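You operate a simulated robot arm through the tools that you are given. There is no shell and no other tool.

You run a simulated robot arm. Do the job below in one go: nothing can be reset, and whatever is moved stays where it is left.

TASK
Fill the jug with cold water and pour the tall glass to about its line.
Fine: jug to about its line first; put it back; tap off; spill no more than a splash. Set down upright: glass jug.

Only the result counts: the job must be done as asked and must still hold three seconds after the hand-in. Knocking over, shifting, dropping, spilling or breaking anything else fails it.

THE ROBOT
A 7-joint arm with a two-finger parallel gripper, fixed in place. Base frame: the origin is at the foot of the arm, x ahead of it, y to its left, z up; the work surface is at about z = 86. Units: cm, rad, N and s.
With the tool pointing down near the work surface it reaches from about 30 to 74 cm from the base axis. Its first joint turns from -2.007 to 2.007 rad. Payload 3.91 kg.
The tool frame sits at the grasp point between the pads (the TCP): z along the fingers, y along the line on which they close. The tips reach 3 cm beyond it. The gripper opens to 11 cm. The fingers are 2 cm wide and 1 cm thick; the gripper's body (4.8 by 11.2 cm) begins 5.5 cm behind the TCP.
Orientation is told as [roll, pitch, yaw] about the base's x, y, z axes, in that order, counted from this pose: with the fingers straight down and closing along the base's y, the tool's x points along the base's -x, its y along +y and its z along -z.

THE INTERFACE
- The arm moves only by the tool move_arm. Its argument "deltas" is a list that holds one entry, the list of rows, each a list of 7 numbers: the shift along the tool's x, y, z in cm, then the turn, a rotation vector about the tool's x, y, z in rad, then the closure, from 0 (fully open) to 1 (shut). In form: [[[x, y, z, rx, ry, rz, grip], ...]]. A call has 1 to 20 rows; each row shifts and turns the commanded pose from where the row before left it, along the tool's axes as they then stand. Rows are played at 5 a second. More than 5 cm and 0.15 rad between two rows, or a gripper value outside its range, and nothing of the call is played. A pose out of reach is approached as far as the arm can. The call stops where the force on the tool passes 40 N (or 10 N more than at its start, if that is more) or the arm is blocked; 0.2 s more then pass. Each finger travels about 10.8 cm/s and halts on what it meets, pressing with about 24 N; the grip force reading is that of the motor and also rises with nothing between the fingers. The clock runs only during rows and for 0.2 s after the last one: add rows that do not move to give the fingers time. The reply holds the time, the measured pose of the TCP, the force on the tool along the base axes, the opening and the grip force, in the units named above and with some noise, with the torque about the TCP (base axes, N m) and any sound that the robot's microphone picked up.
- Cameras (640 x 400 px; columns grow to the right, rows downward): "scene" is fixed at [5.04, 51.19, 159.55]; the picture's right is [-0.48, -0.88, 0.00], its down [-0.58, 0.32, -0.75] and it looks along [0.66, -0.36, -0.66] (base axes); focal length 299 px, centre (320, 200). "wrist" rides on the gripper at [7.3, 1.7, -10.3] in the tool frame; the picture's right is [-0.23, 0.97, 0.00], its down [-0.76, -0.18, -0.62] and it looks along [-0.61, -0.14, 0.78] (tool axes); focal length 222 px, centre (320, 200). There is no depth. A picture from a camera that has moved, and an enlarged one, comes with that camera's place and axes in the base frame and with its lens. The place of the scene camera against the robot may be out by one fixed shift of up to 2.5 cm in any direction.
- capture(camera): a new picture of that camera. No time passes.
- slide_trunk(by): slides the trunk up (or, below 0, down) by that many cm; the arm rides with it, the base frame stays. It gives what a move gives, with no picture.
- inspect(camera, box): a new picture of the part [left, top, right, bottom] of that camera's present view, enlarged. No time passes.
- finish_job(): hands the job in; it is judged then, once.

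Places have to be worked out from the pictures, the camera data and where the tool is seen. Open the gripper and draw the arm clear of the work before you hand the job in, unless the task says otherwise.

The tools are called after "Emit:" as a command line: name --argument value ..., lists and objects as JSON in quotes. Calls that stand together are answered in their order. move_arm: Moves the arm, as the interface text tells. Its arguments: {"type":"object","properties":{"deltas":{"type":"array","items":{"type":"array","items":{"type":"array","items":{"type":"number"}}}}},"required":["deltas"]} The other tools are called the same way: slide_trunk (by) slides the trunk up or down; capture (camera) takes a picture; inspect (camera, box) takes an enlarged picture of a part of a camera's view; finish_job () hands the job in.

At the start:

```text
clock: 0.0
position: [46.87, -4.54, 134.78]
tcp_rot: [0.001, 0.0, 0.0]
ft_force: [0.5, 0.5, -0.1]
torque: [0.04, -0.02, -0.01]
finger_gap: 10.99
gripper_force: 0.0
trunk travel left (down, up): [-87.5, 11.5]
```

scene: 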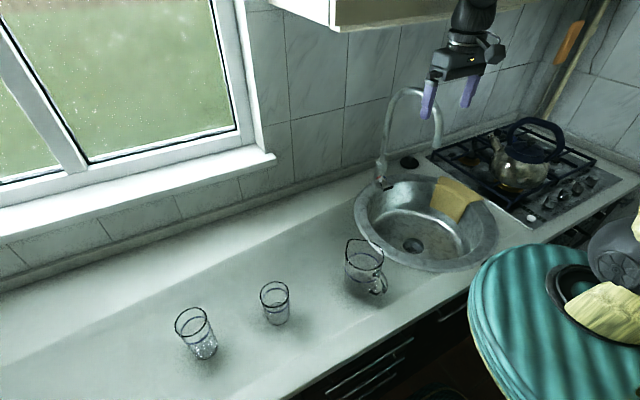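
wrist: 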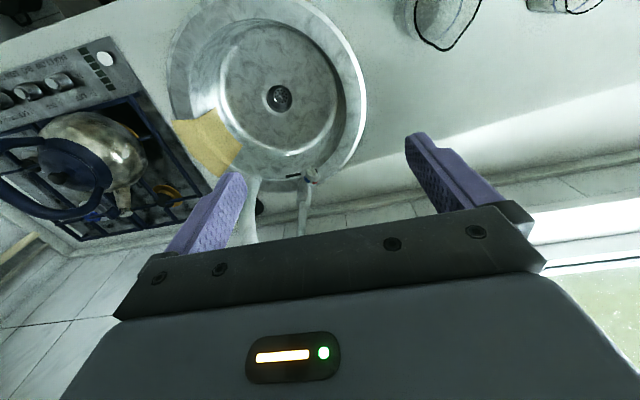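

I start by looking closely at the jug, glasses and faucet in the scene view.

Emit:
inspect --camera "scene" --box '[320, 210, 420, 310]'

Emit:
inspect --camera "scene" --box '[150, 260, 310, 370]'

Emit:
inspect --camera "scene" --box '[340, 70, 500, 190]'

Emit:
inspect --camera "wrist" --box '[200, 100, 440, 250]'

```text
4.00 times, centred on (370, 260) of scene
camera zoom: at [5.04, 51.19, 159.55], right [-0.48, -0.88, 0.0], down [-0.58, 0.32, -0.75], along [0.66, -0.36, -0.66], focal length 1195 px, centre (120, -40)
```

zoom: 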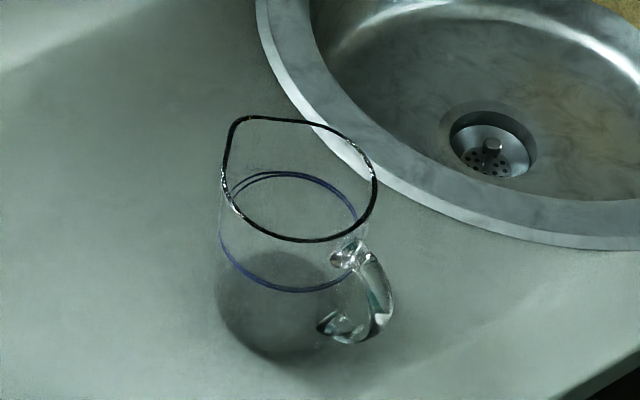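

```text
3.64 times, centred on (230, 315) of scene
camera zoom: at [5.04, 51.19, 159.55], right [-0.48, -0.88, 0.0], down [-0.58, 0.32, -0.75], along [0.66, -0.36, -0.66], focal length 1086 px, centre (647, -218)
```

zoom: 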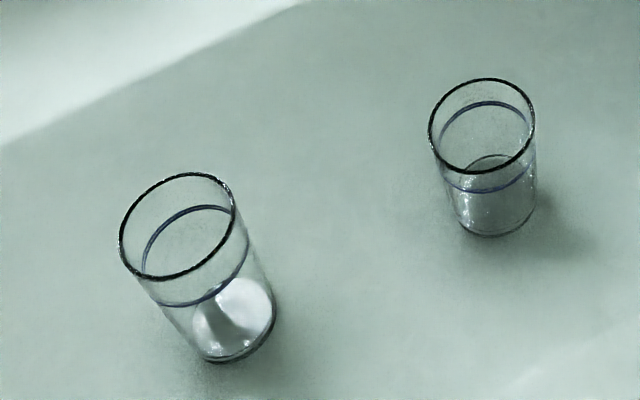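

```text
3.33 times, centred on (420, 130) of scene
camera zoom: at [5.04, 51.19, 159.55], right [-0.48, -0.88, 0.0], down [-0.58, 0.32, -0.75], along [0.66, -0.36, -0.66], focal length 996 px, centre (-13, 433)
```

zoom: 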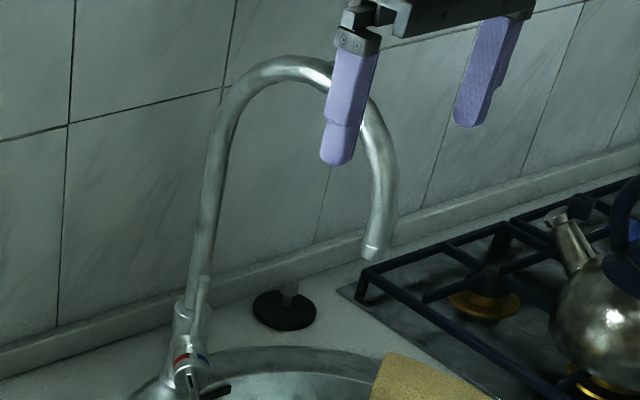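

```text
2.67 times, centred on (320, 175) of wrist
camera zoom: at [39.74, -2.85, 145.21], right [0.23, 0.97, 0.0], down [0.76, -0.18, 0.62], along [0.61, -0.14, -0.78], focal length 592 px, centre (320, 267)
```

zoom: 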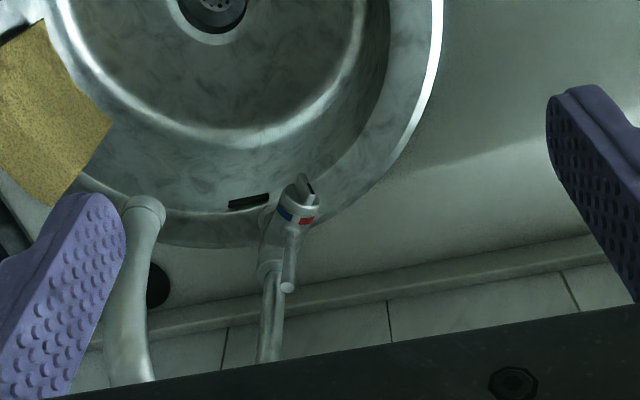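

The faucet outlet triangulates to about (58,-19,112), the mixer to about (75,-13,91) and the jug to about (40,18.5). I take tighter zooms on the lever before moving.

Emit:
inspect --camera "wrist" --box '[285, 155, 345, 215]'

Emit:
inspect --camera "scene" --box '[360, 140, 410, 200]'

Emit:
inspect --camera "scene" --box '[335, 230, 395, 300]'

```text
6.67 times, centred on (315, 185) of wrist
camera zoom: at [39.74, -2.85, 145.21], right [0.23, 0.97, 0.0], down [0.76, -0.18, 0.62], along [0.61, -0.14, -0.78], focal length 1481 px, centre (353, 300)
```

zoom: 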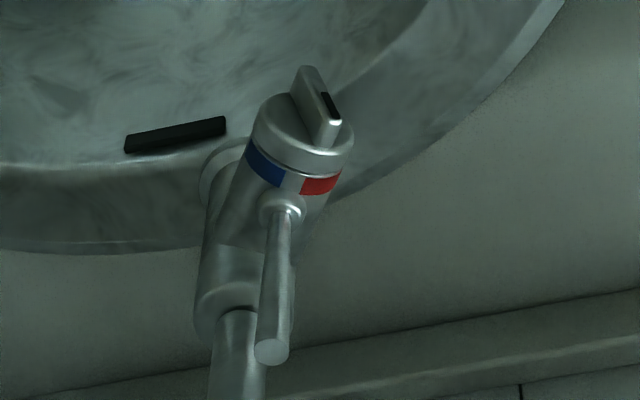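

```text
6.67 times, centred on (385, 170) of scene
camera zoom: at [5.04, 51.19, 159.55], right [-0.48, -0.88, 0.0], down [-0.58, 0.32, -0.75], along [0.66, -0.36, -0.66], focal length 1991 px, centre (-113, 400)
```

zoom: 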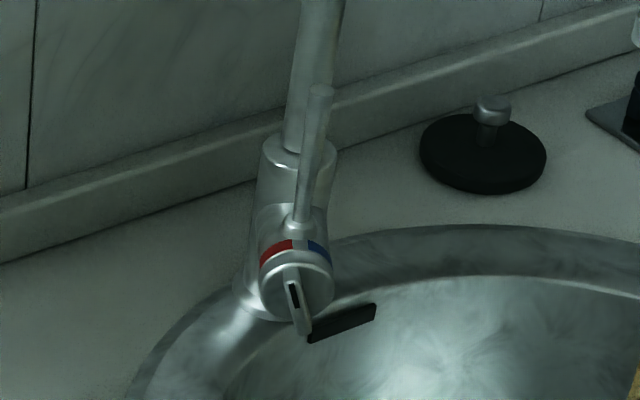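

```text
5.71 times, centred on (365, 265) of scene
camera zoom: at [5.04, 51.19, 159.55], right [-0.48, -0.88, 0.0], down [-0.58, 0.32, -0.75], along [0.66, -0.36, -0.66], focal length 1707 px, centre (63, -171)
```

zoom: 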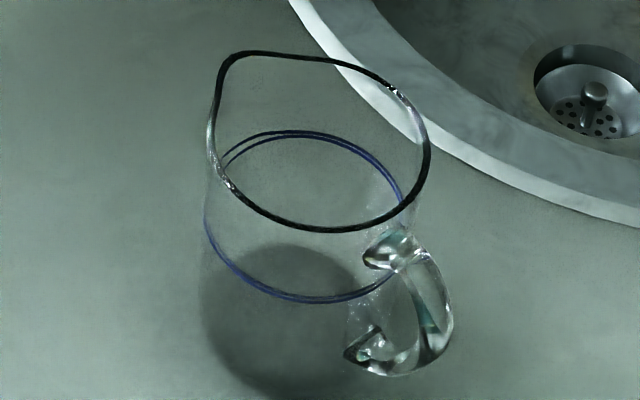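

The mixer has a body jutting toward the robot, with a pin lever pointing up at the red/blue boundary and a finned cap. I move the wrist camera to look at the jug from closer.

Emit:
move_arm --deltas '[[[2.41, 3.3, 2.14, 0, 0, 0, 0], [2.41, 3.3, 2.14, 0, 0, 0, 0], [2.41, 3.3, 2.14, 0, 0, 0, 0], [2.41, 3.3, 2.14, 0, 0, 0, 0], [2.41, 3.3, 2.14, 0, 0, 0, 0], [2.41, 3.3, 2.14, 0, 0, 0, 0], [2.41, 3.3, 2.14, 0, 0, 0, 0], [0, 0, 0, 0, 0, 0, 0], [0, 0, 0, 0, 0, 0, 0]]]'

Emit:
capture --camera "wrist"

Emit:
capture --camera "scene"

```text
clock: 2.0
position: [30.15, 18.84, 119.87]
tcp_rot: [-0.002, -0.003, -0.001]
ft_force: [0.2, 1.0, 0.3]
torque: [-0.03, 0.02, -0.03]
finger_gap: 11.0
gripper_force: 0.1
trunk travel left (down, up): [-87.5, 11.5]
```

```text
taken
camera wrist: at [22.98, 20.39, 130.21], right [0.23, 0.97, 0.0], down [0.76, -0.18, 0.62], along [0.61, -0.14, -0.78], focal length 222 px, centre (320, 200)
```

wrist: 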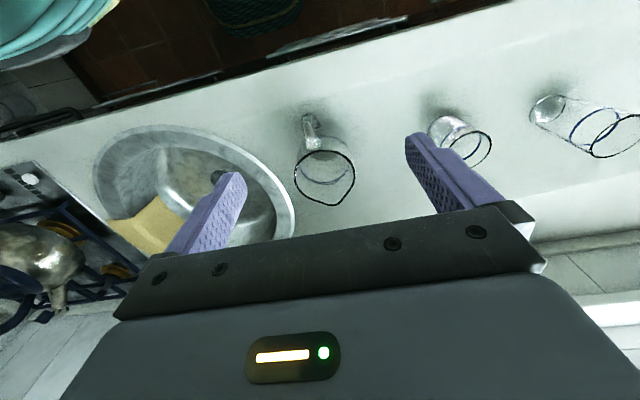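

```text
taken
```

scene: 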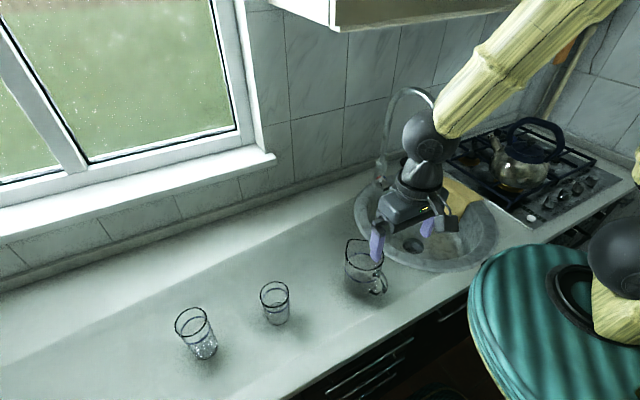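

The jug's handle faces the robot and the spout faces away. I zoom in on the jug and the glasses from here.

Emit:
inspect --camera "wrist" --box '[270, 100, 380, 215]'

Emit:
inspect --camera "wrist" --box '[420, 70, 640, 200]'

```text
3.48 times, centred on (325, 158) of wrist
camera zoom: at [22.98, 20.39, 130.21], right [0.23, 0.97, 0.0], down [0.76, -0.18, 0.62], along [0.61, -0.14, -0.78], focal length 773 px, centre (303, 348)
```

zoom: 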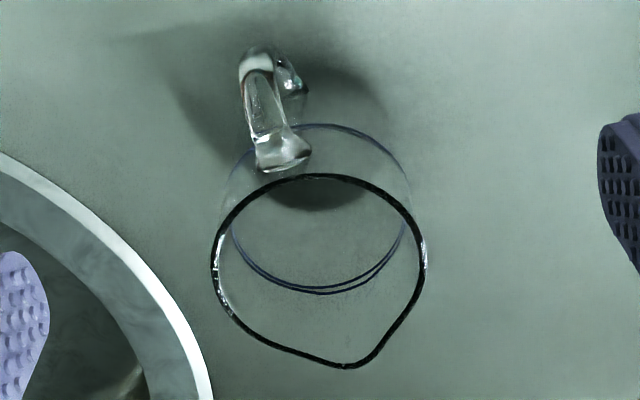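

```text
2.91 times, centred on (530, 135) of wrist
camera zoom: at [22.98, 20.39, 130.21], right [0.23, 0.97, 0.0], down [0.76, -0.18, 0.62], along [0.61, -0.14, -0.78], focal length 646 px, centre (-291, 389)
```

zoom: 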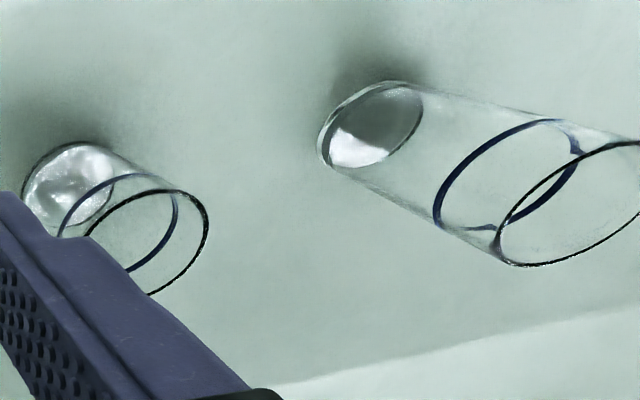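

Rim centre estimates to about (41,17) with the spout along +x and handle along -x. I tilt the tool 45° forward (the planned grasp tilt) to get a side view of the jug.

Emit:
move_arm --deltas '[[[0, 0, 1.2, 0, -0.131, 0, 0], [0, 0, 1.2, 0, -0.131, 0, 0], [0, 0, 1.2, 0, -0.131, 0, 0], [0, 0, 1.2, 0, -0.131, 0, 0], [0, 0, 1.2, 0, -0.131, 0, 0], [0, 0, 1.2, 0, -0.13, 0, 0], [0, 0, 0, 0, 0, 0, 0], [0, 0, 0, 0, 0, 0, 0]]]'

Emit:
capture --camera "wrist"

```text
clock: 3.8
position: [36.19, 23.56, 114.24]
tcp_rot: [-0.004, -0.786, -0.002]
ft_force: [-0.3, 0.1, 0.4]
torque: [-0.01, -0.02, 0.0]
finger_gap: 10.96
gripper_force: 0.0
out of reach, approached as far as the arm can: row 2, 3, 4, 5, 6
trunk travel left (down, up): [-87.5, 11.5]
```

```text
taken
camera wrist: at [23.92, 25.09, 116.37], right [0.16, 0.97, 0.16], down [0.1, -0.18, 0.98], along [0.98, -0.14, -0.12], focal length 222 px, centre (320, 200)
```

wrist: 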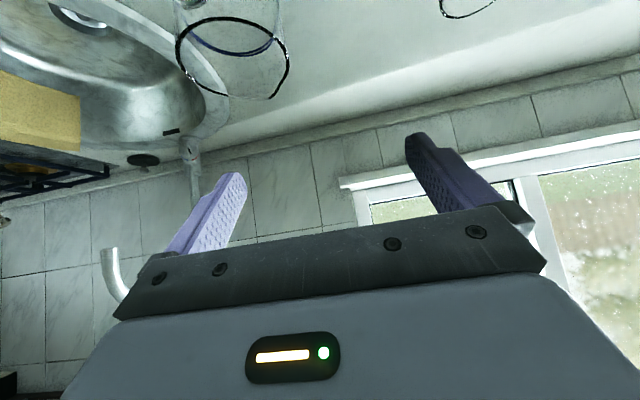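

The tilt is near the inner reach limit here, but the view is useful for triangulation, so I zoom in on the jug and the mixer.

Emit:
inspect --camera "wrist" --box '[160, 0, 310, 110]'

Emit:
inspect --camera "wrist" --box '[90, 120, 230, 220]'

Emit:
capture --camera "scene"

```text
3.64 times, centred on (235, 55) of wrist
camera zoom: at [23.92, 25.09, 116.37], right [0.16, 0.97, 0.16], down [0.1, -0.18, 0.98], along [0.98, -0.14, -0.12], focal length 808 px, centre (629, 727)
```

zoom: 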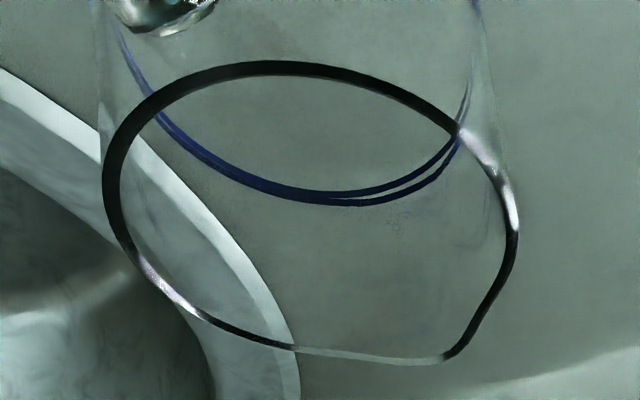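

```text
4.00 times, centred on (160, 170) of wrist
camera zoom: at [23.92, 25.09, 116.37], right [0.16, 0.97, 0.16], down [0.1, -0.18, 0.98], along [0.98, -0.14, -0.12], focal length 888 px, centre (960, 320)
```

zoom: 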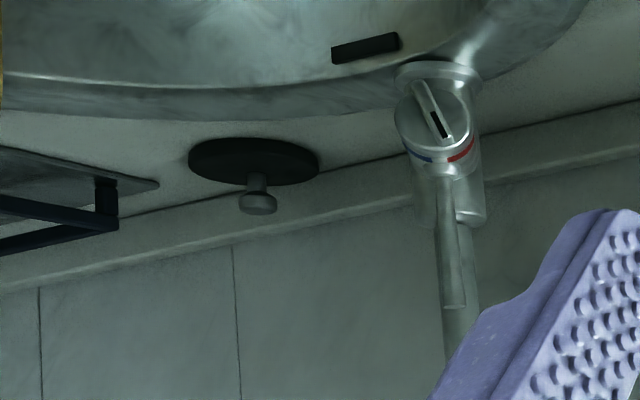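

```text
taken
```

scene: 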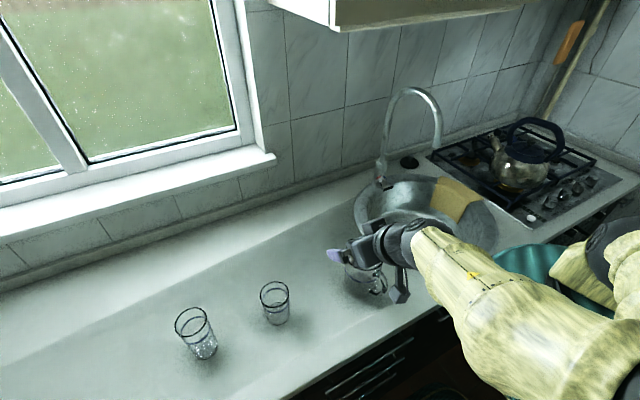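

Rim centre is about (40.9,17.0,101) and the line at z≈96. The scene camera reads about 2 cm too large in y. Next I move the wrist toward the mixer, sideways first then forward, for a close look at its controls.

Emit:
move_arm --deltas '[[[0, -4.4, 0, 0, 0, 0, 0], [0, -4.4, 0, 0, 0, 0, 0], [0, -4.4, 0, 0, 0, 0, 0], [-1, -4.4, 2.4, 0, 0, 0, 0], [-1, -4.4, 2.4, 0, 0, 0, 0], [-1, -2, 2.4, 0, 0, 0, 0], [-1, 0, 2.4, 0, 0, 0, 0], [-1, 0, 2.4, 0, 0, 0, 0], [0, 0, 0, 0, 0, 0, 0], [0, 0, 0, 0, 0, 0, 0]]]'

Emit:
capture --camera "wrist"

```text
refused: row 4 steps farther than a row can; nothing moved
```

```text
taken
camera wrist: at [23.92, 25.09, 116.37], right [0.16, 0.97, 0.16], down [0.1, -0.18, 0.98], along [0.98, -0.14, -0.12], focal length 222 px, centre (320, 200)
```

wrist: 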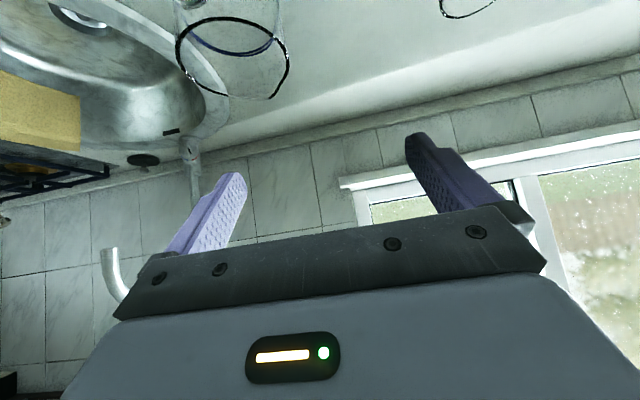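

A row exceeded the 5 cm limit, so I resend with smaller steps.

Emit:
move_arm --deltas '[[[0, -4.4, 0, 0, 0, 0, 0], [0, -4.4, 0, 0, 0, 0, 0], [0, -4.4, 0, 0, 0, 0, 0], [-1, -3.4, 2.4, 0, 0, 0, 0], [-1, -3.4, 2.4, 0, 0, 0, 0], [-1, -3.4, 2.4, 0, 0, 0, 0], [-1, -1, 2.4, 0, 0, 0, 0], [-1, 0, 2.4, 0, 0, 0, 0], [0, 0, 0, 0, 0, 0, 0], [0, 0, 0, 0, 0, 0, 0]]]'

Emit:
capture --camera "wrist"

```text
clock: 6.0
position: [54.86, 5.72, 109.32]
tcp_rot: [-0.001, -0.788, -0.003]
ft_force: [0.9, 0.3, 0.4]
torque: [0.0, -0.02, 0.0]
finger_gap: 11.0
gripper_force: 0.0
out of reach, approached as far as the arm can: row 1, 2, 3
trunk travel left (down, up): [-87.5, 11.5]
```

```text
taken
camera wrist: at [42.53, 7.34, 111.5], right [0.16, 0.97, 0.16], down [0.1, -0.18, 0.98], along [0.98, -0.14, -0.12], focal length 222 px, centre (320, 200)
```

wrist: 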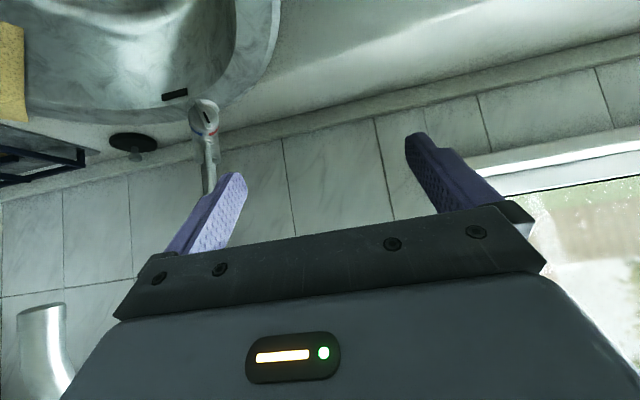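

I'm now at (54.9,5.7,109.3), well within reach. I go closer to the mixer.

Emit:
move_arm --deltas '[[[-0.47, -2.9, 2.83, 0, 0, 0, 0], [-0.47, -2.9, 2.83, 0, 0, 0, 0], [-0.47, -2.9, 2.83, 0, 0, 0, 0], [0, 0, 0, 0, 0, 0, 0], [0, 0, 0, 0, 0, 0, 0]]]'

Emit:
inspect --camera "wrist" --box '[120, 20, 320, 170]'

Emit:
capture --camera "wrist"

Emit:
capture --camera "scene"

```text
clock: 7.2
position: [61.98, -3.05, 104.28]
tcp_rot: [0.0, -0.785, -0.004]
ft_force: [-0.3, 0.0, 0.4]
torque: [0.03, 0.0, 0.05]
finger_gap: 11.01
gripper_force: 0.1
trunk travel left (down, up): [-87.5, 11.5]
```

```text
2.67 times, centred on (220, 95) of wrist
camera zoom: at [49.57, -1.4, 106.5], right [0.16, 0.97, 0.16], down [0.1, -0.18, 0.98], along [0.98, -0.14, -0.12], focal length 592 px, centre (587, 480)
```

zoom: 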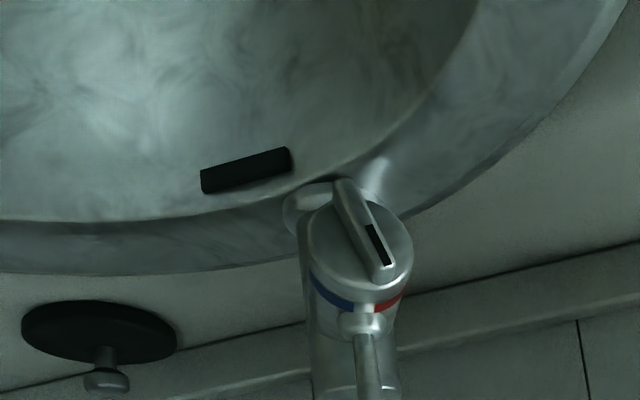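

```text
taken
camera wrist: at [49.57, -1.4, 106.5], right [0.16, 0.97, 0.16], down [0.1, -0.18, 0.98], along [0.98, -0.14, -0.12], focal length 222 px, centre (320, 200)
```

wrist: 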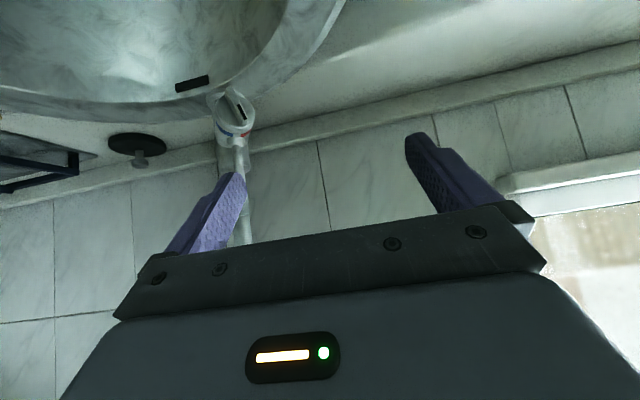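

```text
taken
```

scene: 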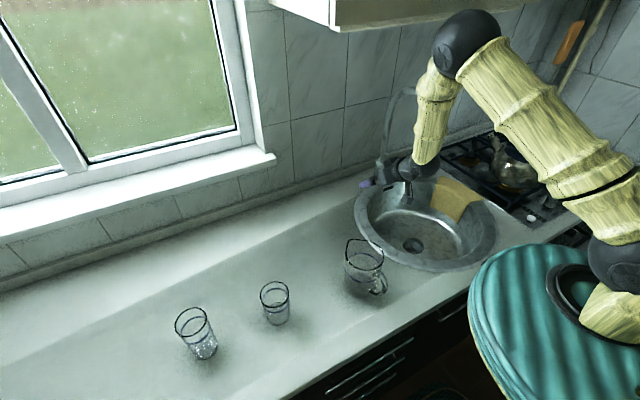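

The mixer axis points about (-0.78,0.62), with the pin from z≈94.5 to 103.6 at (74,-14), the riser at (77.6,-17), and blue on the -y side. I yaw the tool to line up with the mixer axis and part-close the fingers before testing the pin.

Emit:
move_arm --deltas '[[[0, 0, 0, 0.0947, 0, 0.0947, 0.3], [0, 0, 0, 0.0947, 0, 0.0947, 0.5], [0, 0, 0, 0.0947, 0, 0.0947, 0.55], [0, 0, 0, 0.0947, 0, 0.0947, 0.55], [0, 0, 0, 0.0947, 0, 0.0947, 0.55], [0, 0, 0, 0, 0, 0, 0.55], [0, 0, 0, 0, 0, 0, 0.55]]]'

Emit:
capture --camera "wrist"

Emit:
inspect --camera "scene" --box '[340, 70, 480, 210]'

```text
clock: 8.8
position: [61.86, -2.97, 104.45]
tcp_rot: [0.002, -0.788, -0.672]
ft_force: [-0.5, 0.5, -0.4]
torque: [0.01, 0.02, 0.03]
finger_gap: 4.94
gripper_force: 0.0
trunk travel left (down, up): [-87.5, 11.5]
```

```text
taken
camera wrist: at [53.29, 6.03, 106.51], right [0.73, 0.66, 0.16], down [-0.03, -0.2, 0.98], along [0.68, -0.72, -0.12], focal length 222 px, centre (320, 200)
```

wrist: 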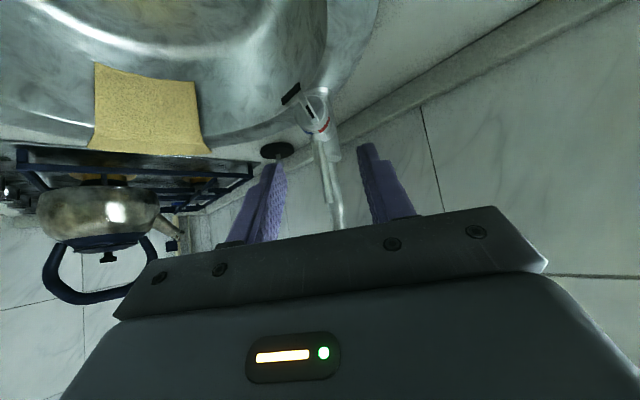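

```text
2.86 times, centred on (410, 140) of scene
camera zoom: at [5.04, 51.19, 159.55], right [-0.48, -0.88, 0.0], down [-0.58, 0.32, -0.75], along [0.66, -0.36, -0.66], focal length 854 px, centre (63, 371)
```

zoom: 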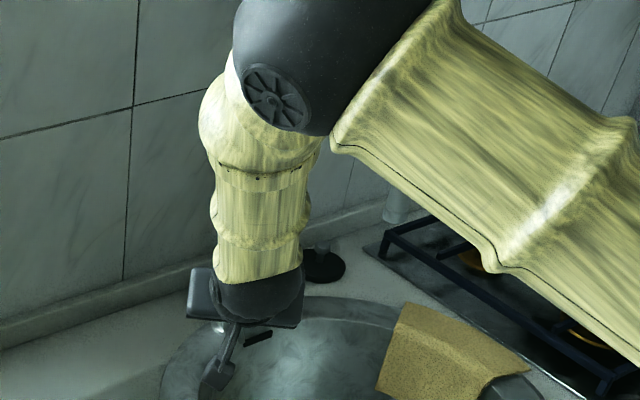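

Everything is clear of the gooseneck. I zoom on the mixer from here to refine the pin's position.

Emit:
inspect --camera "wrist" --box '[270, 70, 370, 230]'

```text
2.50 times, centred on (320, 150) of wrist
camera zoom: at [53.29, 6.03, 106.51], right [0.73, 0.66, 0.16], down [-0.03, -0.2, 0.98], along [0.68, -0.72, -0.12], focal length 555 px, centre (320, 325)
```

zoom: 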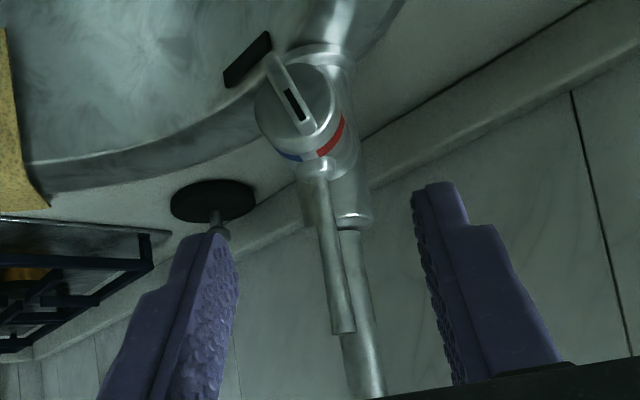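

The pin tip is confirmed at about (73.9,-14.1,103.5). I advance with the fingers straddling the pin.

Emit:
move_arm --deltas '[[[-1.8, -0.24, 2.64, 0, 0, 0, 0.55], [-1.8, -0.24, 2.64, 0, 0, 0, 0.55], [-1.8, -0.24, 2.64, 0, 0, 0, 0.55], [-1.8, -0.24, 2.64, 0, 0, 0, 0.55], [-1.8, -0.24, 2.64, 0, 0, 0, 0.55], [0, 0, 0, 0, 0, 0, 0.55], [0, 0, 0, 0, 0, 0, 0.55]]]'

Emit:
inspect --camera "wrist" --box '[200, 40, 440, 240]'

```text
clock: 10.4
position: [73.46, -13.72, 101.29]
tcp_rot: [0.0, -0.787, -0.673]
ft_force: [-0.8, -0.2, 0.1]
torque: [0.0, 0.0, -0.02]
finger_gap: 4.95
gripper_force: 0.1
trunk travel left (down, up): [-87.5, 11.5]
```

```text
2.00 times, centred on (320, 140) of wrist
camera zoom: at [64.82, -4.77, 103.45], right [0.73, 0.66, 0.16], down [-0.03, -0.2, 0.98], along [0.68, -0.72, -0.12], focal length 444 px, centre (320, 320)
```

zoom: 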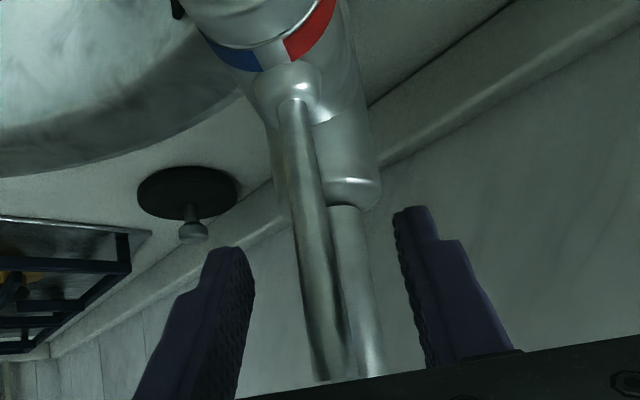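

The pin sits centred between the fingers with the red/blue boundary below it. I narrow the fingers to a loose cage and nudge the pin toward the blue (-y) side, watching the forces.

Emit:
move_arm --deltas '[[[0, 0, 0, 0, 0, 0, 0.7], [0, 0, 0, 0, 0, 0, 0.82], [0, 0, 0, 0, 0, 0, 0.82], [0, -0.5, 0, 0, 0, 0, 0.82], [0, -0.5, 0, 0, 0, 0, 0.82], [0, -0.5, 0, 0, 0, 0, 0.82], [0, -0.5, 0, 0, 0, 0, 0.82], [0, 0, 0, 0, 0, 0, 0.82]]]'

Emit:
inspect --camera "wrist" --box '[200, 40, 440, 240]'

```text
clock: 12.2
position: [72.61, -14.75, 101.38]
tcp_rot: [0.0, -0.788, -0.666]
ft_force: [20.0, 24.6, 1.2]
torque: [-0.02, -0.27, 0.14]
finger_gap: 3.58
gripper_force: 15.9
trunk travel left (down, up): [-87.5, 11.5]
```

```text
2.00 times, centred on (320, 140) of wrist
camera zoom: at [63.96, -5.74, 103.49], right [0.73, 0.67, 0.16], down [-0.04, -0.2, 0.98], along [0.69, -0.72, -0.12], focal length 444 px, centre (320, 320)
```

zoom: 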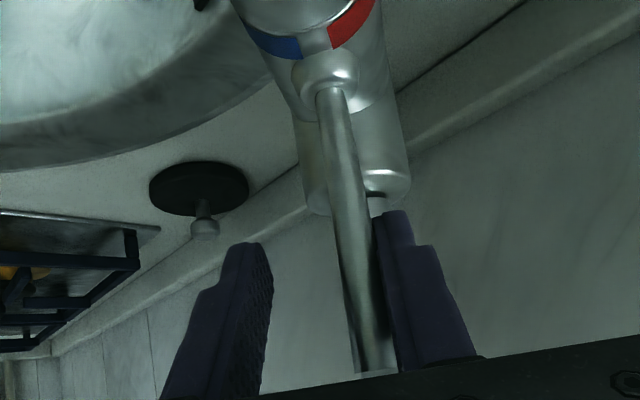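

The pin resisted about 31 N sideways without moving, so it does not swing that way. I back off, recentre, grip the pin and try a gentle pull toward the robot along the mixer axis.

Emit:
move_arm --deltas '[[[0, 0.7, 0, 0, 0, 0, 0.7], [0, 0.7, 0, 0, 0, 0, 0.7], [0, 0.6, 0, 0, 0, 0, 0.7], [0, 0, 0, 0, 0, 0, 0.9], [0, 0, 0, 0, 0, 0, 0.95], [0, 0, 0, 0, 0, 0, 0.95]]]'

Emit:
inspect --camera "wrist" --box '[200, 40, 440, 240]'

```text
clock: 13.6
position: [73.48, -13.71, 101.09]
tcp_rot: [-0.002, -0.787, -0.673]
ft_force: [-0.1, 0.6, -1.9]
torque: [0.16, 0.07, 0.0]
finger_gap: 1.04
gripper_force: 44.8
trunk travel left (down, up): [-87.5, 11.5]
```

```text
2.00 times, centred on (320, 140) of wrist
camera zoom: at [64.83, -4.72, 103.44], right [0.73, 0.66, 0.16], down [-0.03, -0.2, 0.98], along [0.68, -0.72, -0.12], focal length 444 px, centre (320, 320)
```

zoom: 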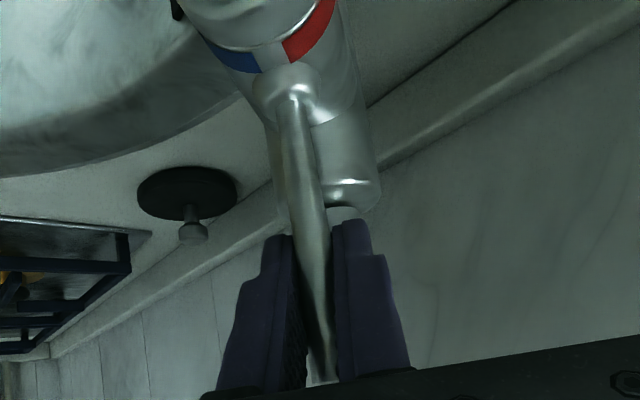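

The pin is gripped (1.04 cm thick). I pull it slightly toward the robot.

Emit:
move_arm --deltas '[[[0.2, 0, -0.2, 0, 0, 0, 0.95], [0.2, 0, -0.2, 0, 0, 0, 0.95], [0.2, 0, -0.2, 0, 0, 0, 0.95], [0.2, 0, -0.2, 0, 0, 0, 0.95], [0, 0, 0, 0, 0, 0, 0.95]]]'

Emit:
inspect --camera "wrist" --box '[200, 40, 440, 240]'

Emit:
capture --camera "scene"

```text
clock: 14.8
position: [72.71, -13.22, 101.36]
tcp_rot: [-0.001, -0.787, -0.673]
ft_force: [11.1, -11.8, -2.8]
torque: [-0.53, -1.17, -0.05]
finger_gap: 1.09
gripper_force: 45.2
trunk travel left (down, up): [-87.5, 11.5]
```

```text
2.00 times, centred on (320, 140) of wrist
camera zoom: at [64.1, -4.21, 103.46], right [0.73, 0.66, 0.16], down [-0.03, -0.2, 0.98], along [0.68, -0.72, -0.12], focal length 444 px, centre (320, 320)
```

zoom: 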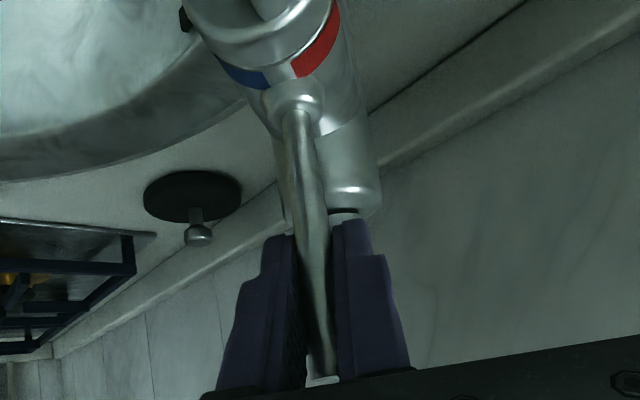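

```text
taken
```

scene: 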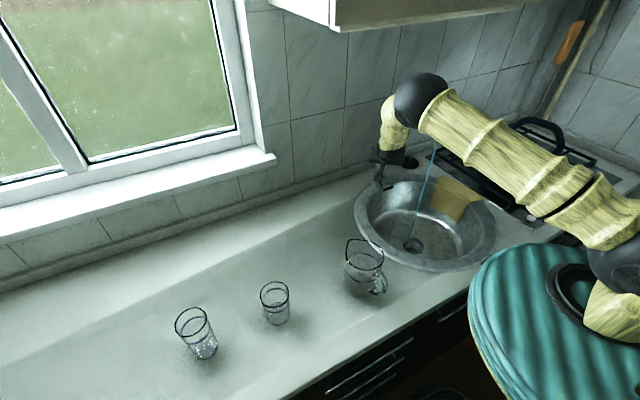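

Water runs: the pin is the flow lever and pulling opens it. I look closely at the stream, since the temperature still has to be set with the knob.

Emit:
inspect --camera "scene" --box '[370, 130, 470, 270]'

```text
2.86 times, centred on (420, 200) of scene
camera zoom: at [5.04, 51.19, 159.55], right [-0.48, -0.88, 0.0], down [-0.58, 0.32, -0.75], along [0.66, -0.36, -0.66], focal length 854 px, centre (34, 200)
```

zoom: 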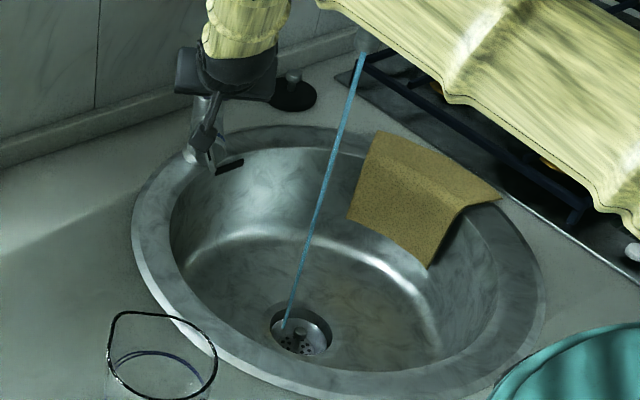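

The stream falls at about (58.4,-19.5) straight onto the drain. I push the lever back to close the tap while I sort out the temperature.

Emit:
move_arm --deltas '[[[-0.2, 0, 0.2, 0, 0, 0, 0.95], [-0.2, 0, 0.2, 0, 0, 0, 0.95], [-0.2, 0, 0.2, 0, 0, 0, 0.95], [-0.2, 0, 0.2, 0, 0, 0, 0.95], [-0.1, 0, 0.1, 0, 0, 0, 0.95], [0, 0, 0, 0, 0, 0, 0.95]]]'

Emit:
capture --camera "scene"

```text
clock: 16.2
position: [73.28, -13.72, 101.2]
tcp_rot: [0.0, -0.785, -0.67]
ft_force: [-11.6, 8.2, -3.1]
torque: [0.87, 0.97, 0.04]
finger_gap: 1.11
gripper_force: 44.6
trunk travel left (down, up): [-87.5, 11.5]
```

```text
taken
```

scene: 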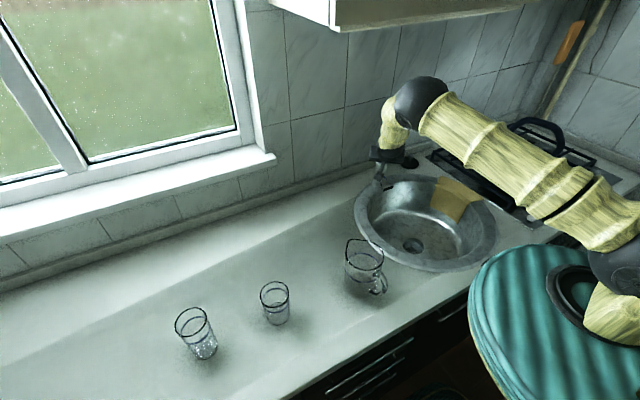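

The stream stopped, so the lever closes fully. I release the pin and back away along the mixer axis to look at the knob.

Emit:
move_arm --deltas '[[[0, 0, 0, 0, 0, 0, 0.6], [0, 0, 0, 0, 0, 0, 0.6], [2, 0, -2, 0, 0, 0, 0.6], [2, 0, -2, 0, 0, 0, 0.6], [1, 0, -1, 0, 0, 0, 0.6], [0, 0, 0, 0, 0, 0, 0.6]]]'

Emit:
inspect --camera "wrist" --box '[260, 40, 400, 180]'

Emit:
capture --camera "scene"

```text
clock: 17.6
position: [67.91, -9.47, 101.37]
tcp_rot: [-0.001, -0.788, -0.672]
ft_force: [0.8, -0.1, -0.4]
torque: [0.02, 0.01, -0.01]
finger_gap: 4.4
gripper_force: 0.0
trunk travel left (down, up): [-87.5, 11.5]
```

```text
2.86 times, centred on (330, 110) of wrist
camera zoom: at [59.39, -0.44, 103.55], right [0.73, 0.66, 0.16], down [-0.04, -0.2, 0.98], along [0.68, -0.72, -0.12], focal length 635 px, centre (291, 457)
```

zoom: 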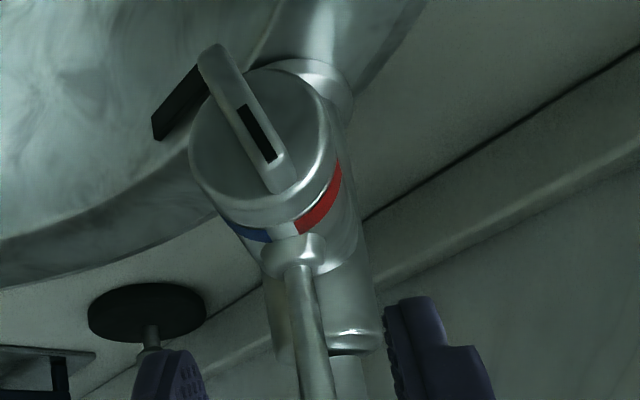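

```text
taken
```

scene: 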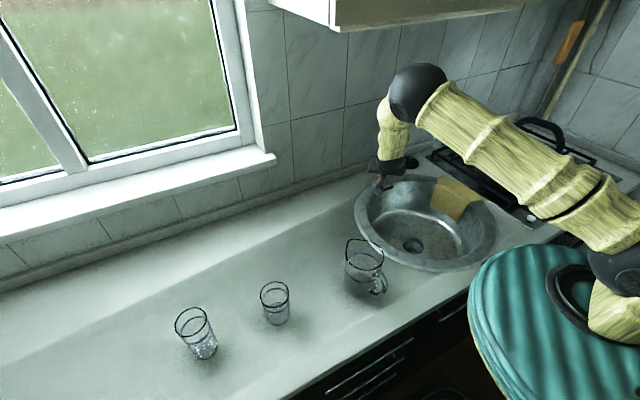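

The knob's mark sits about 15° to the red side of the top, so it's a mixed setting. I retreat a little, tilt the tool to about 60°, and align the fingers with the fin so they can work as a wrench.

Emit:
move_arm --deltas '[[[1.4, 0, -1.4, 0, 0, 0, 0.75], [0, 0, 0, 0, -0.131, 0, 0.8], [0, 0, 0, 0, -0.131, 0, 0.8], [0, 0, 0, 0, 0, -0.15, 0.8], [0, 0, 0, 0, 0, -0.13, 0.8], [0, 0, 0, 0, 0, 0, 0.8], [0, 0, 0, 0, 0, 0, 0.8]]]'

Emit:
inspect --camera "wrist" --box '[220, 20, 420, 220]'

```text
clock: 19.2
position: [66.4, -8.04, 101.46]
tcp_rot: [-0.449, -0.987, -0.146]
ft_force: [0.1, -0.1, 0.1]
torque: [-0.03, -0.02, 0.02]
finger_gap: 2.21
gripper_force: 0.0
trunk travel left (down, up): [-87.5, 11.5]
```

```text
2.00 times, centred on (320, 120) of wrist
camera zoom: at [56.29, -0.52, 100.14], right [0.6, 0.8, -0.04], down [-0.09, 0.13, 0.99], along [0.79, -0.59, 0.15], focal length 444 px, centre (320, 360)
```

zoom: 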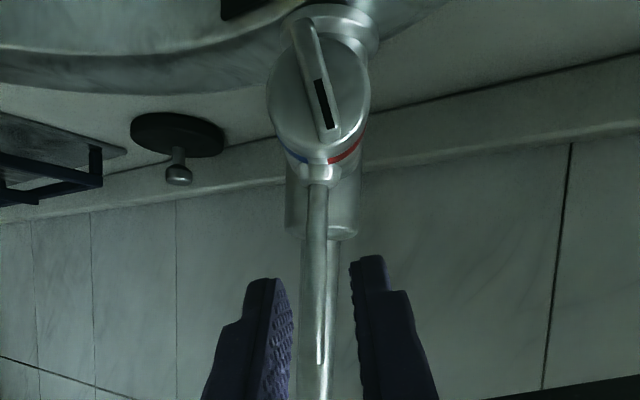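

Now I look nearly along the knob axis: the fin leans about 16° to red and the fingers are parallel to it. I descend in front of the knob.

Emit:
move_arm --deltas '[[[1.99, 0.45, 1.18, 0, 0, 0, 0.8], [1.99, 0.45, 1.18, 0, 0, 0, 0.8], [1.99, 0.46, 1.17, 0, 0, 0, 0.8], [0, 0, 0, 0, 0, 0, 0.8], [0, 0, 0, 0, 0, 0, 0.8]]]'

Emit:
inspect --camera "wrist" --box '[220, 60, 420, 260]'

Emit:
inspect --camera "scene" --box '[330, 120, 450, 220]'

```text
clock: 20.4
position: [66.3, -8.53, 94.26]
tcp_rot: [-0.449, -0.984, -0.148]
ft_force: [-1.1, 0.3, -0.1]
torque: [-0.01, -0.01, 0.02]
finger_gap: 2.21
gripper_force: 0.1
trunk travel left (down, up): [-87.5, 11.5]
```

```text
2.00 times, centred on (320, 160) of wrist
camera zoom: at [56.26, -0.92, 93.02], right [0.6, 0.8, -0.04], down [-0.09, 0.13, 0.99], along [0.79, -0.59, 0.15], focal length 444 px, centre (320, 280)
```

zoom: 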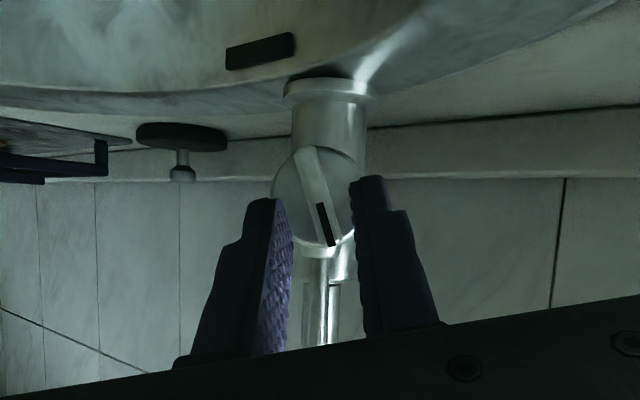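

```text
4.00 times, centred on (390, 170) of scene
camera zoom: at [5.04, 51.19, 159.55], right [-0.48, -0.88, 0.0], down [-0.58, 0.32, -0.75], along [0.66, -0.36, -0.66], focal length 1195 px, centre (40, 320)
```

zoom: 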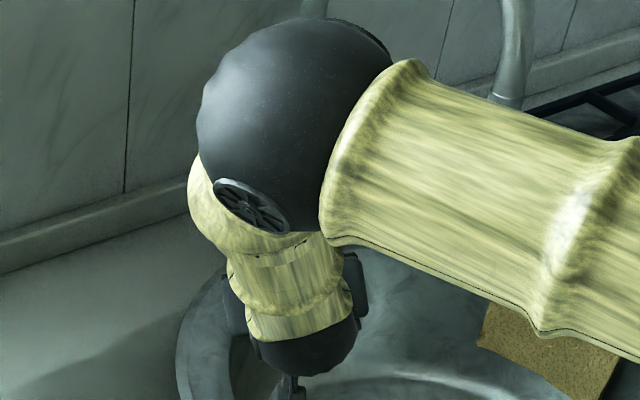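

The fin is centred between the two fingertips at the right height. I advance about 2.5 cm along the axis so the tips straddle it.

Emit:
move_arm --deltas '[[[-0.4, -0.115, 0.72, 0, 0, 0, 0.8], [-0.4, -0.115, 0.72, 0, 0, 0, 0.8], [-0.4, -0.115, 0.72, 0, 0, 0, 0.8], [0, 0, 0, 0, 0, 0, 0.8], [0, 0, 0, 0, 0, 0, 0.8]]]'

Emit:
inspect --camera "wrist" --box '[220, 60, 420, 260]'

```text
clock: 21.6
position: [68.3, -10.1, 94.2]
tcp_rot: [-0.448, -0.985, -0.15]
ft_force: [0.2, -0.4, 0.0]
torque: [0.0, 0.03, -0.01]
finger_gap: 2.2
gripper_force: 0.0
trunk travel left (down, up): [-87.5, 11.5]
```

```text
2.00 times, centred on (320, 160) of wrist
camera zoom: at [58.15, -2.57, 93.06], right [0.6, 0.8, -0.04], down [-0.09, 0.12, 0.99], along [0.79, -0.59, 0.15], focal length 444 px, centre (320, 280)
```

zoom: 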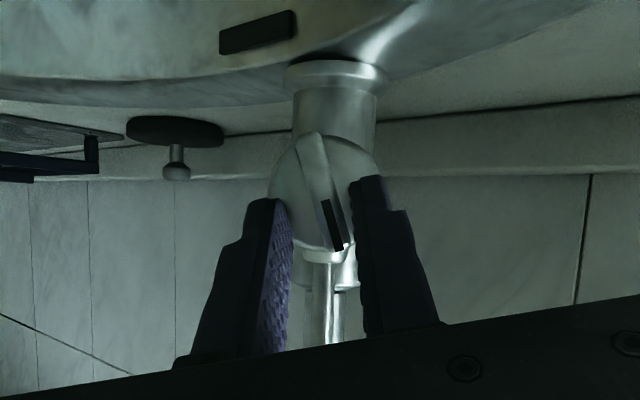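

No contact yet and the fin is between the tips. I narrow the gap and start twisting the knob clockwise toward blue.

Emit:
move_arm --deltas '[[[0, 0, 0, 0, 0, 0, 0.88], [0, 0, 0, 0, 0, 0, 0.88], [0, 0, 0, 0, 0, 0.12, 0.88], [0, 0, 0, 0, 0, 0.12, 0.88], [0, 0, 0, 0, 0, 0.12, 0.88], [0, 0, 0, 0, 0, 0.12, 0.88], [0, 0, 0, 0, 0, 0, 0.88]]]'

Emit:
inspect --camera "wrist" --box '[220, 60, 420, 260]'

```text
clock: 23.2
position: [68.17, -10.09, 94.27]
tcp_rot: [0.335, -1.013, -1.06]
ft_force: [0.5, 0.6, -2.0]
torque: [0.04, -0.02, 0.05]
finger_gap: 1.38
gripper_force: 0.4
trunk travel left (down, up): [-87.5, 11.5]
```

```text
2.00 times, centred on (320, 160) of wrist
camera zoom: at [60.59, 0.01, 93.6], right [0.73, 0.58, 0.36], down [-0.35, -0.14, 0.93], along [0.59, -0.8, 0.1], focal length 444 px, centre (320, 280)
```

zoom: 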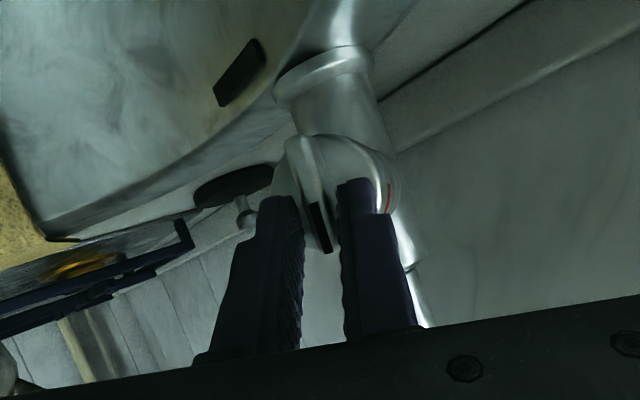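

The fin turns with the fingers with almost no resistance. I keep twisting toward blue.

Emit:
move_arm --deltas '[[[0, 0, 0, 0, 0, 0.12, 0.88], [0, 0, 0, 0, 0, 0.12, 0.88], [0, 0, 0, 0, 0, 0.12, 0.88], [0, 0, 0, 0, 0, 0.12, 0.88], [0, 0, 0, 0, 0, 0.12, 0.88], [0, 0, 0, 0, 0, 0, 0.88]]]'

Emit:
inspect --camera "wrist" --box '[220, 60, 420, 260]'

Emit:
capture --camera "scene"

```text
clock: 24.6
position: [68.09, -10.02, 94.3]
tcp_rot: [0.894, -0.646, -1.793]
ft_force: [-8.3, 0.1, -3.1]
torque: [0.09, 0.25, -0.08]
finger_gap: 1.71
gripper_force: 3.8
trunk travel left (down, up): [-87.5, 11.5]
```

```text
2.00 times, centred on (320, 160) of wrist
camera zoom: at [63.66, 1.64, 96.14], right [0.66, 0.13, 0.74], down [-0.68, -0.31, 0.66], along [0.32, -0.94, -0.11], focal length 444 px, centre (320, 280)
```

zoom: 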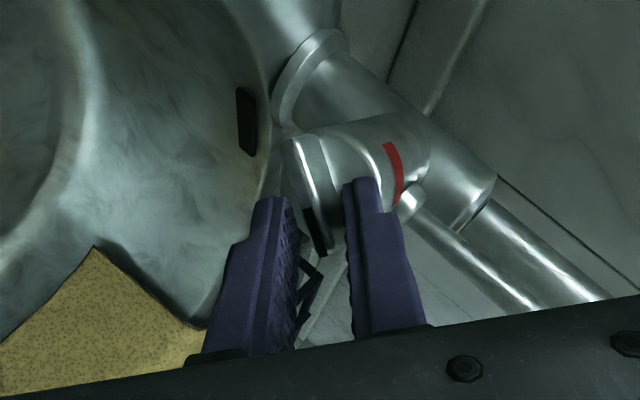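

```text
taken
```

scene: 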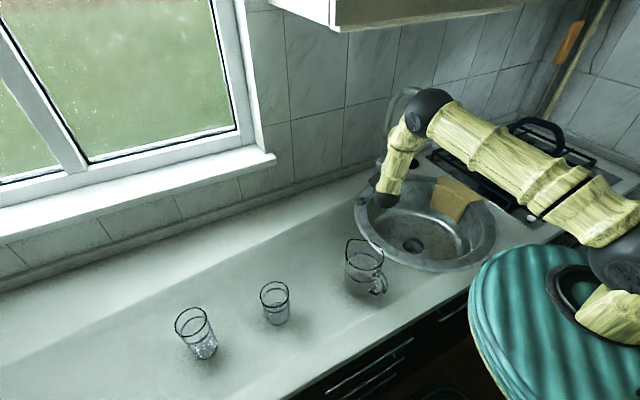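

Some resistance shows up, possibly the end stop. I back straight out and rotate the wrist back to see where the mark now points.

Emit:
move_arm --deltas '[[[0, 0, -0.5, 0, 0, 0, 0.8], [0, 0, -2.0, 0, 0, 0, 0.8], [0, 0, -3.0, 0, 0, 0, 0.8], [0, 0, -2.0, 0, 0, 0, 0.7], [0, 0, 0, 0, 0, -0.15, 0.7], [0, 0, 0, 0, 0, -0.15, 0.7], [0, 0, 0, 0, 0, -0.15, 0.7], [0, 0, 0, 0, 0, -0.15, 0.7], [0, 0, 0, 0, 0, -0.15, 0.7], [0, 0, 0, 0, 0, 0, 0.7]]]'

Emit:
inspect --camera "wrist" --box '[220, 20, 420, 220]'

```text
clock: 26.8
position: [62.96, -5.91, 97.92]
tcp_rot: [0.086, -1.047, -0.772]
ft_force: [0.6, -0.2, -0.2]
torque: [0.01, 0.02, 0.03]
finger_gap: 3.32
gripper_force: 0.0
trunk travel left (down, up): [-87.5, 11.5]
```

```text
2.00 times, centred on (320, 120) of wrist
camera zoom: at [54.66, 3.32, 97.01], right [0.71, 0.67, 0.24], down [-0.26, -0.07, 0.96], along [0.66, -0.74, 0.13], focal length 444 px, centre (320, 360)
```

zoom: 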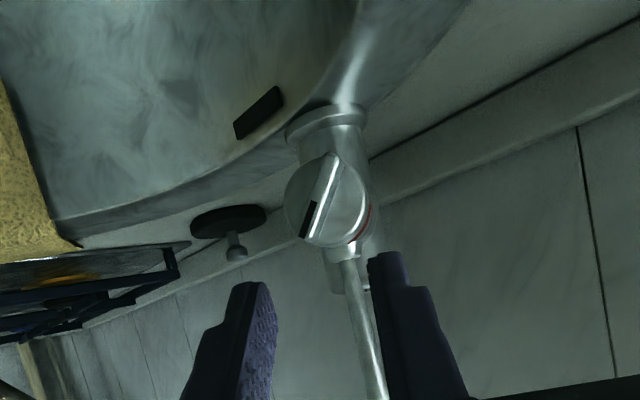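

The mark now points about 34° to the blue side. To make sure it's fully cold, I re-engage and twist further with a tighter grip until it stops.

Emit:
move_arm --deltas '[[[0, 0, 0, 0, 0, 0.14, 0.78], [0, 0, 0, 0, 0, 0.14, 0.78], [0, 0, 0, 0, 0, 0.14, 0.78], [0, 0, 0, 0, 0, 0.14, 0.78], [0, 0, 2.5, 0, 0, 0, 0.78], [0, 0, 2.5, 0, 0, 0, 0.78], [0, 0, 1.5, 0, 0, 0, 0.78], [0, 0, 0.8, 0, 0, 0, 0.78], [0, 0, 0, 0, 0, 0, 0.78]]]'

Emit:
inspect --camera "wrist" --box '[220, 60, 420, 260]'

```text
clock: 28.8
position: [68.09, -10.06, 94.32]
tcp_rot: [0.783, -0.789, -1.624]
ft_force: [1.0, 1.0, 0.9]
torque: [0.0, 0.0, -0.02]
finger_gap: 2.43
gripper_force: 0.0
trunk travel left (down, up): [-87.5, 11.5]
```

```text
2.00 times, centred on (320, 160) of wrist
camera zoom: at [62.66, 1.42, 95.25], right [0.71, 0.29, 0.65], down [-0.58, -0.28, 0.76], along [0.4, -0.91, -0.03], focal length 444 px, centre (320, 280)
```

zoom: 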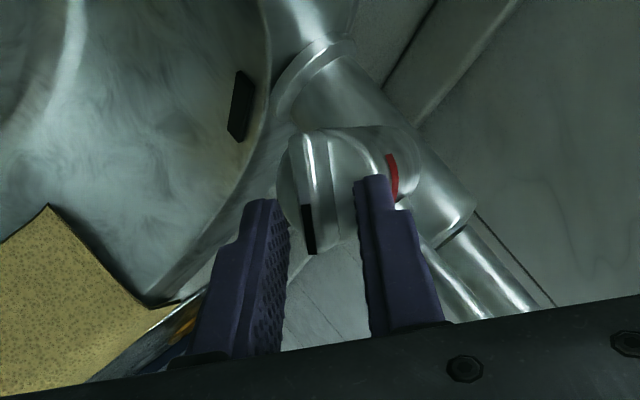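

Fin is between the fingers again. I close onto it more tightly and twist another ~0.5 rad, watching torque.

Emit:
move_arm --deltas '[[[0, 0, 0, 0, 0, 0, 0.92], [0, 0, 0, 0, 0, 0, 0.92], [0, 0, 0, 0, 0, 0.1, 0.92], [0, 0, 0, 0, 0, 0.1, 0.92], [0, 0, 0, 0, 0, 0.1, 0.92], [0, 0, 0, 0, 0, 0, 0.92]]]'

Emit:
inspect --camera "wrist" --box '[220, 60, 420, 260]'

```text
clock: 30.2
position: [67.88, -10.03, 94.34]
tcp_rot: [0.941, -0.558, -1.875]
ft_force: [-14.3, -1.6, -5.3]
torque: [-0.06, 0.35, -0.32]
finger_gap: 1.59
gripper_force: 6.8
trunk travel left (down, up): [-87.5, 11.5]
```

```text
2.00 times, centred on (320, 160) of wrist
camera zoom: at [64.0, 1.78, 96.91], right [0.61, 0.04, 0.79], down [-0.74, -0.32, 0.59], along [0.28, -0.95, -0.17], focal length 444 px, centre (320, 280)
```

zoom: 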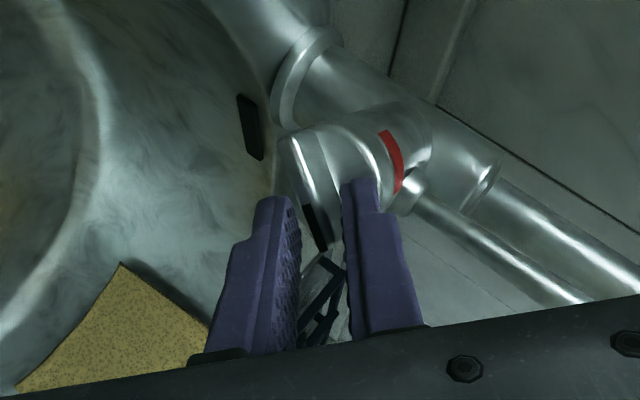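

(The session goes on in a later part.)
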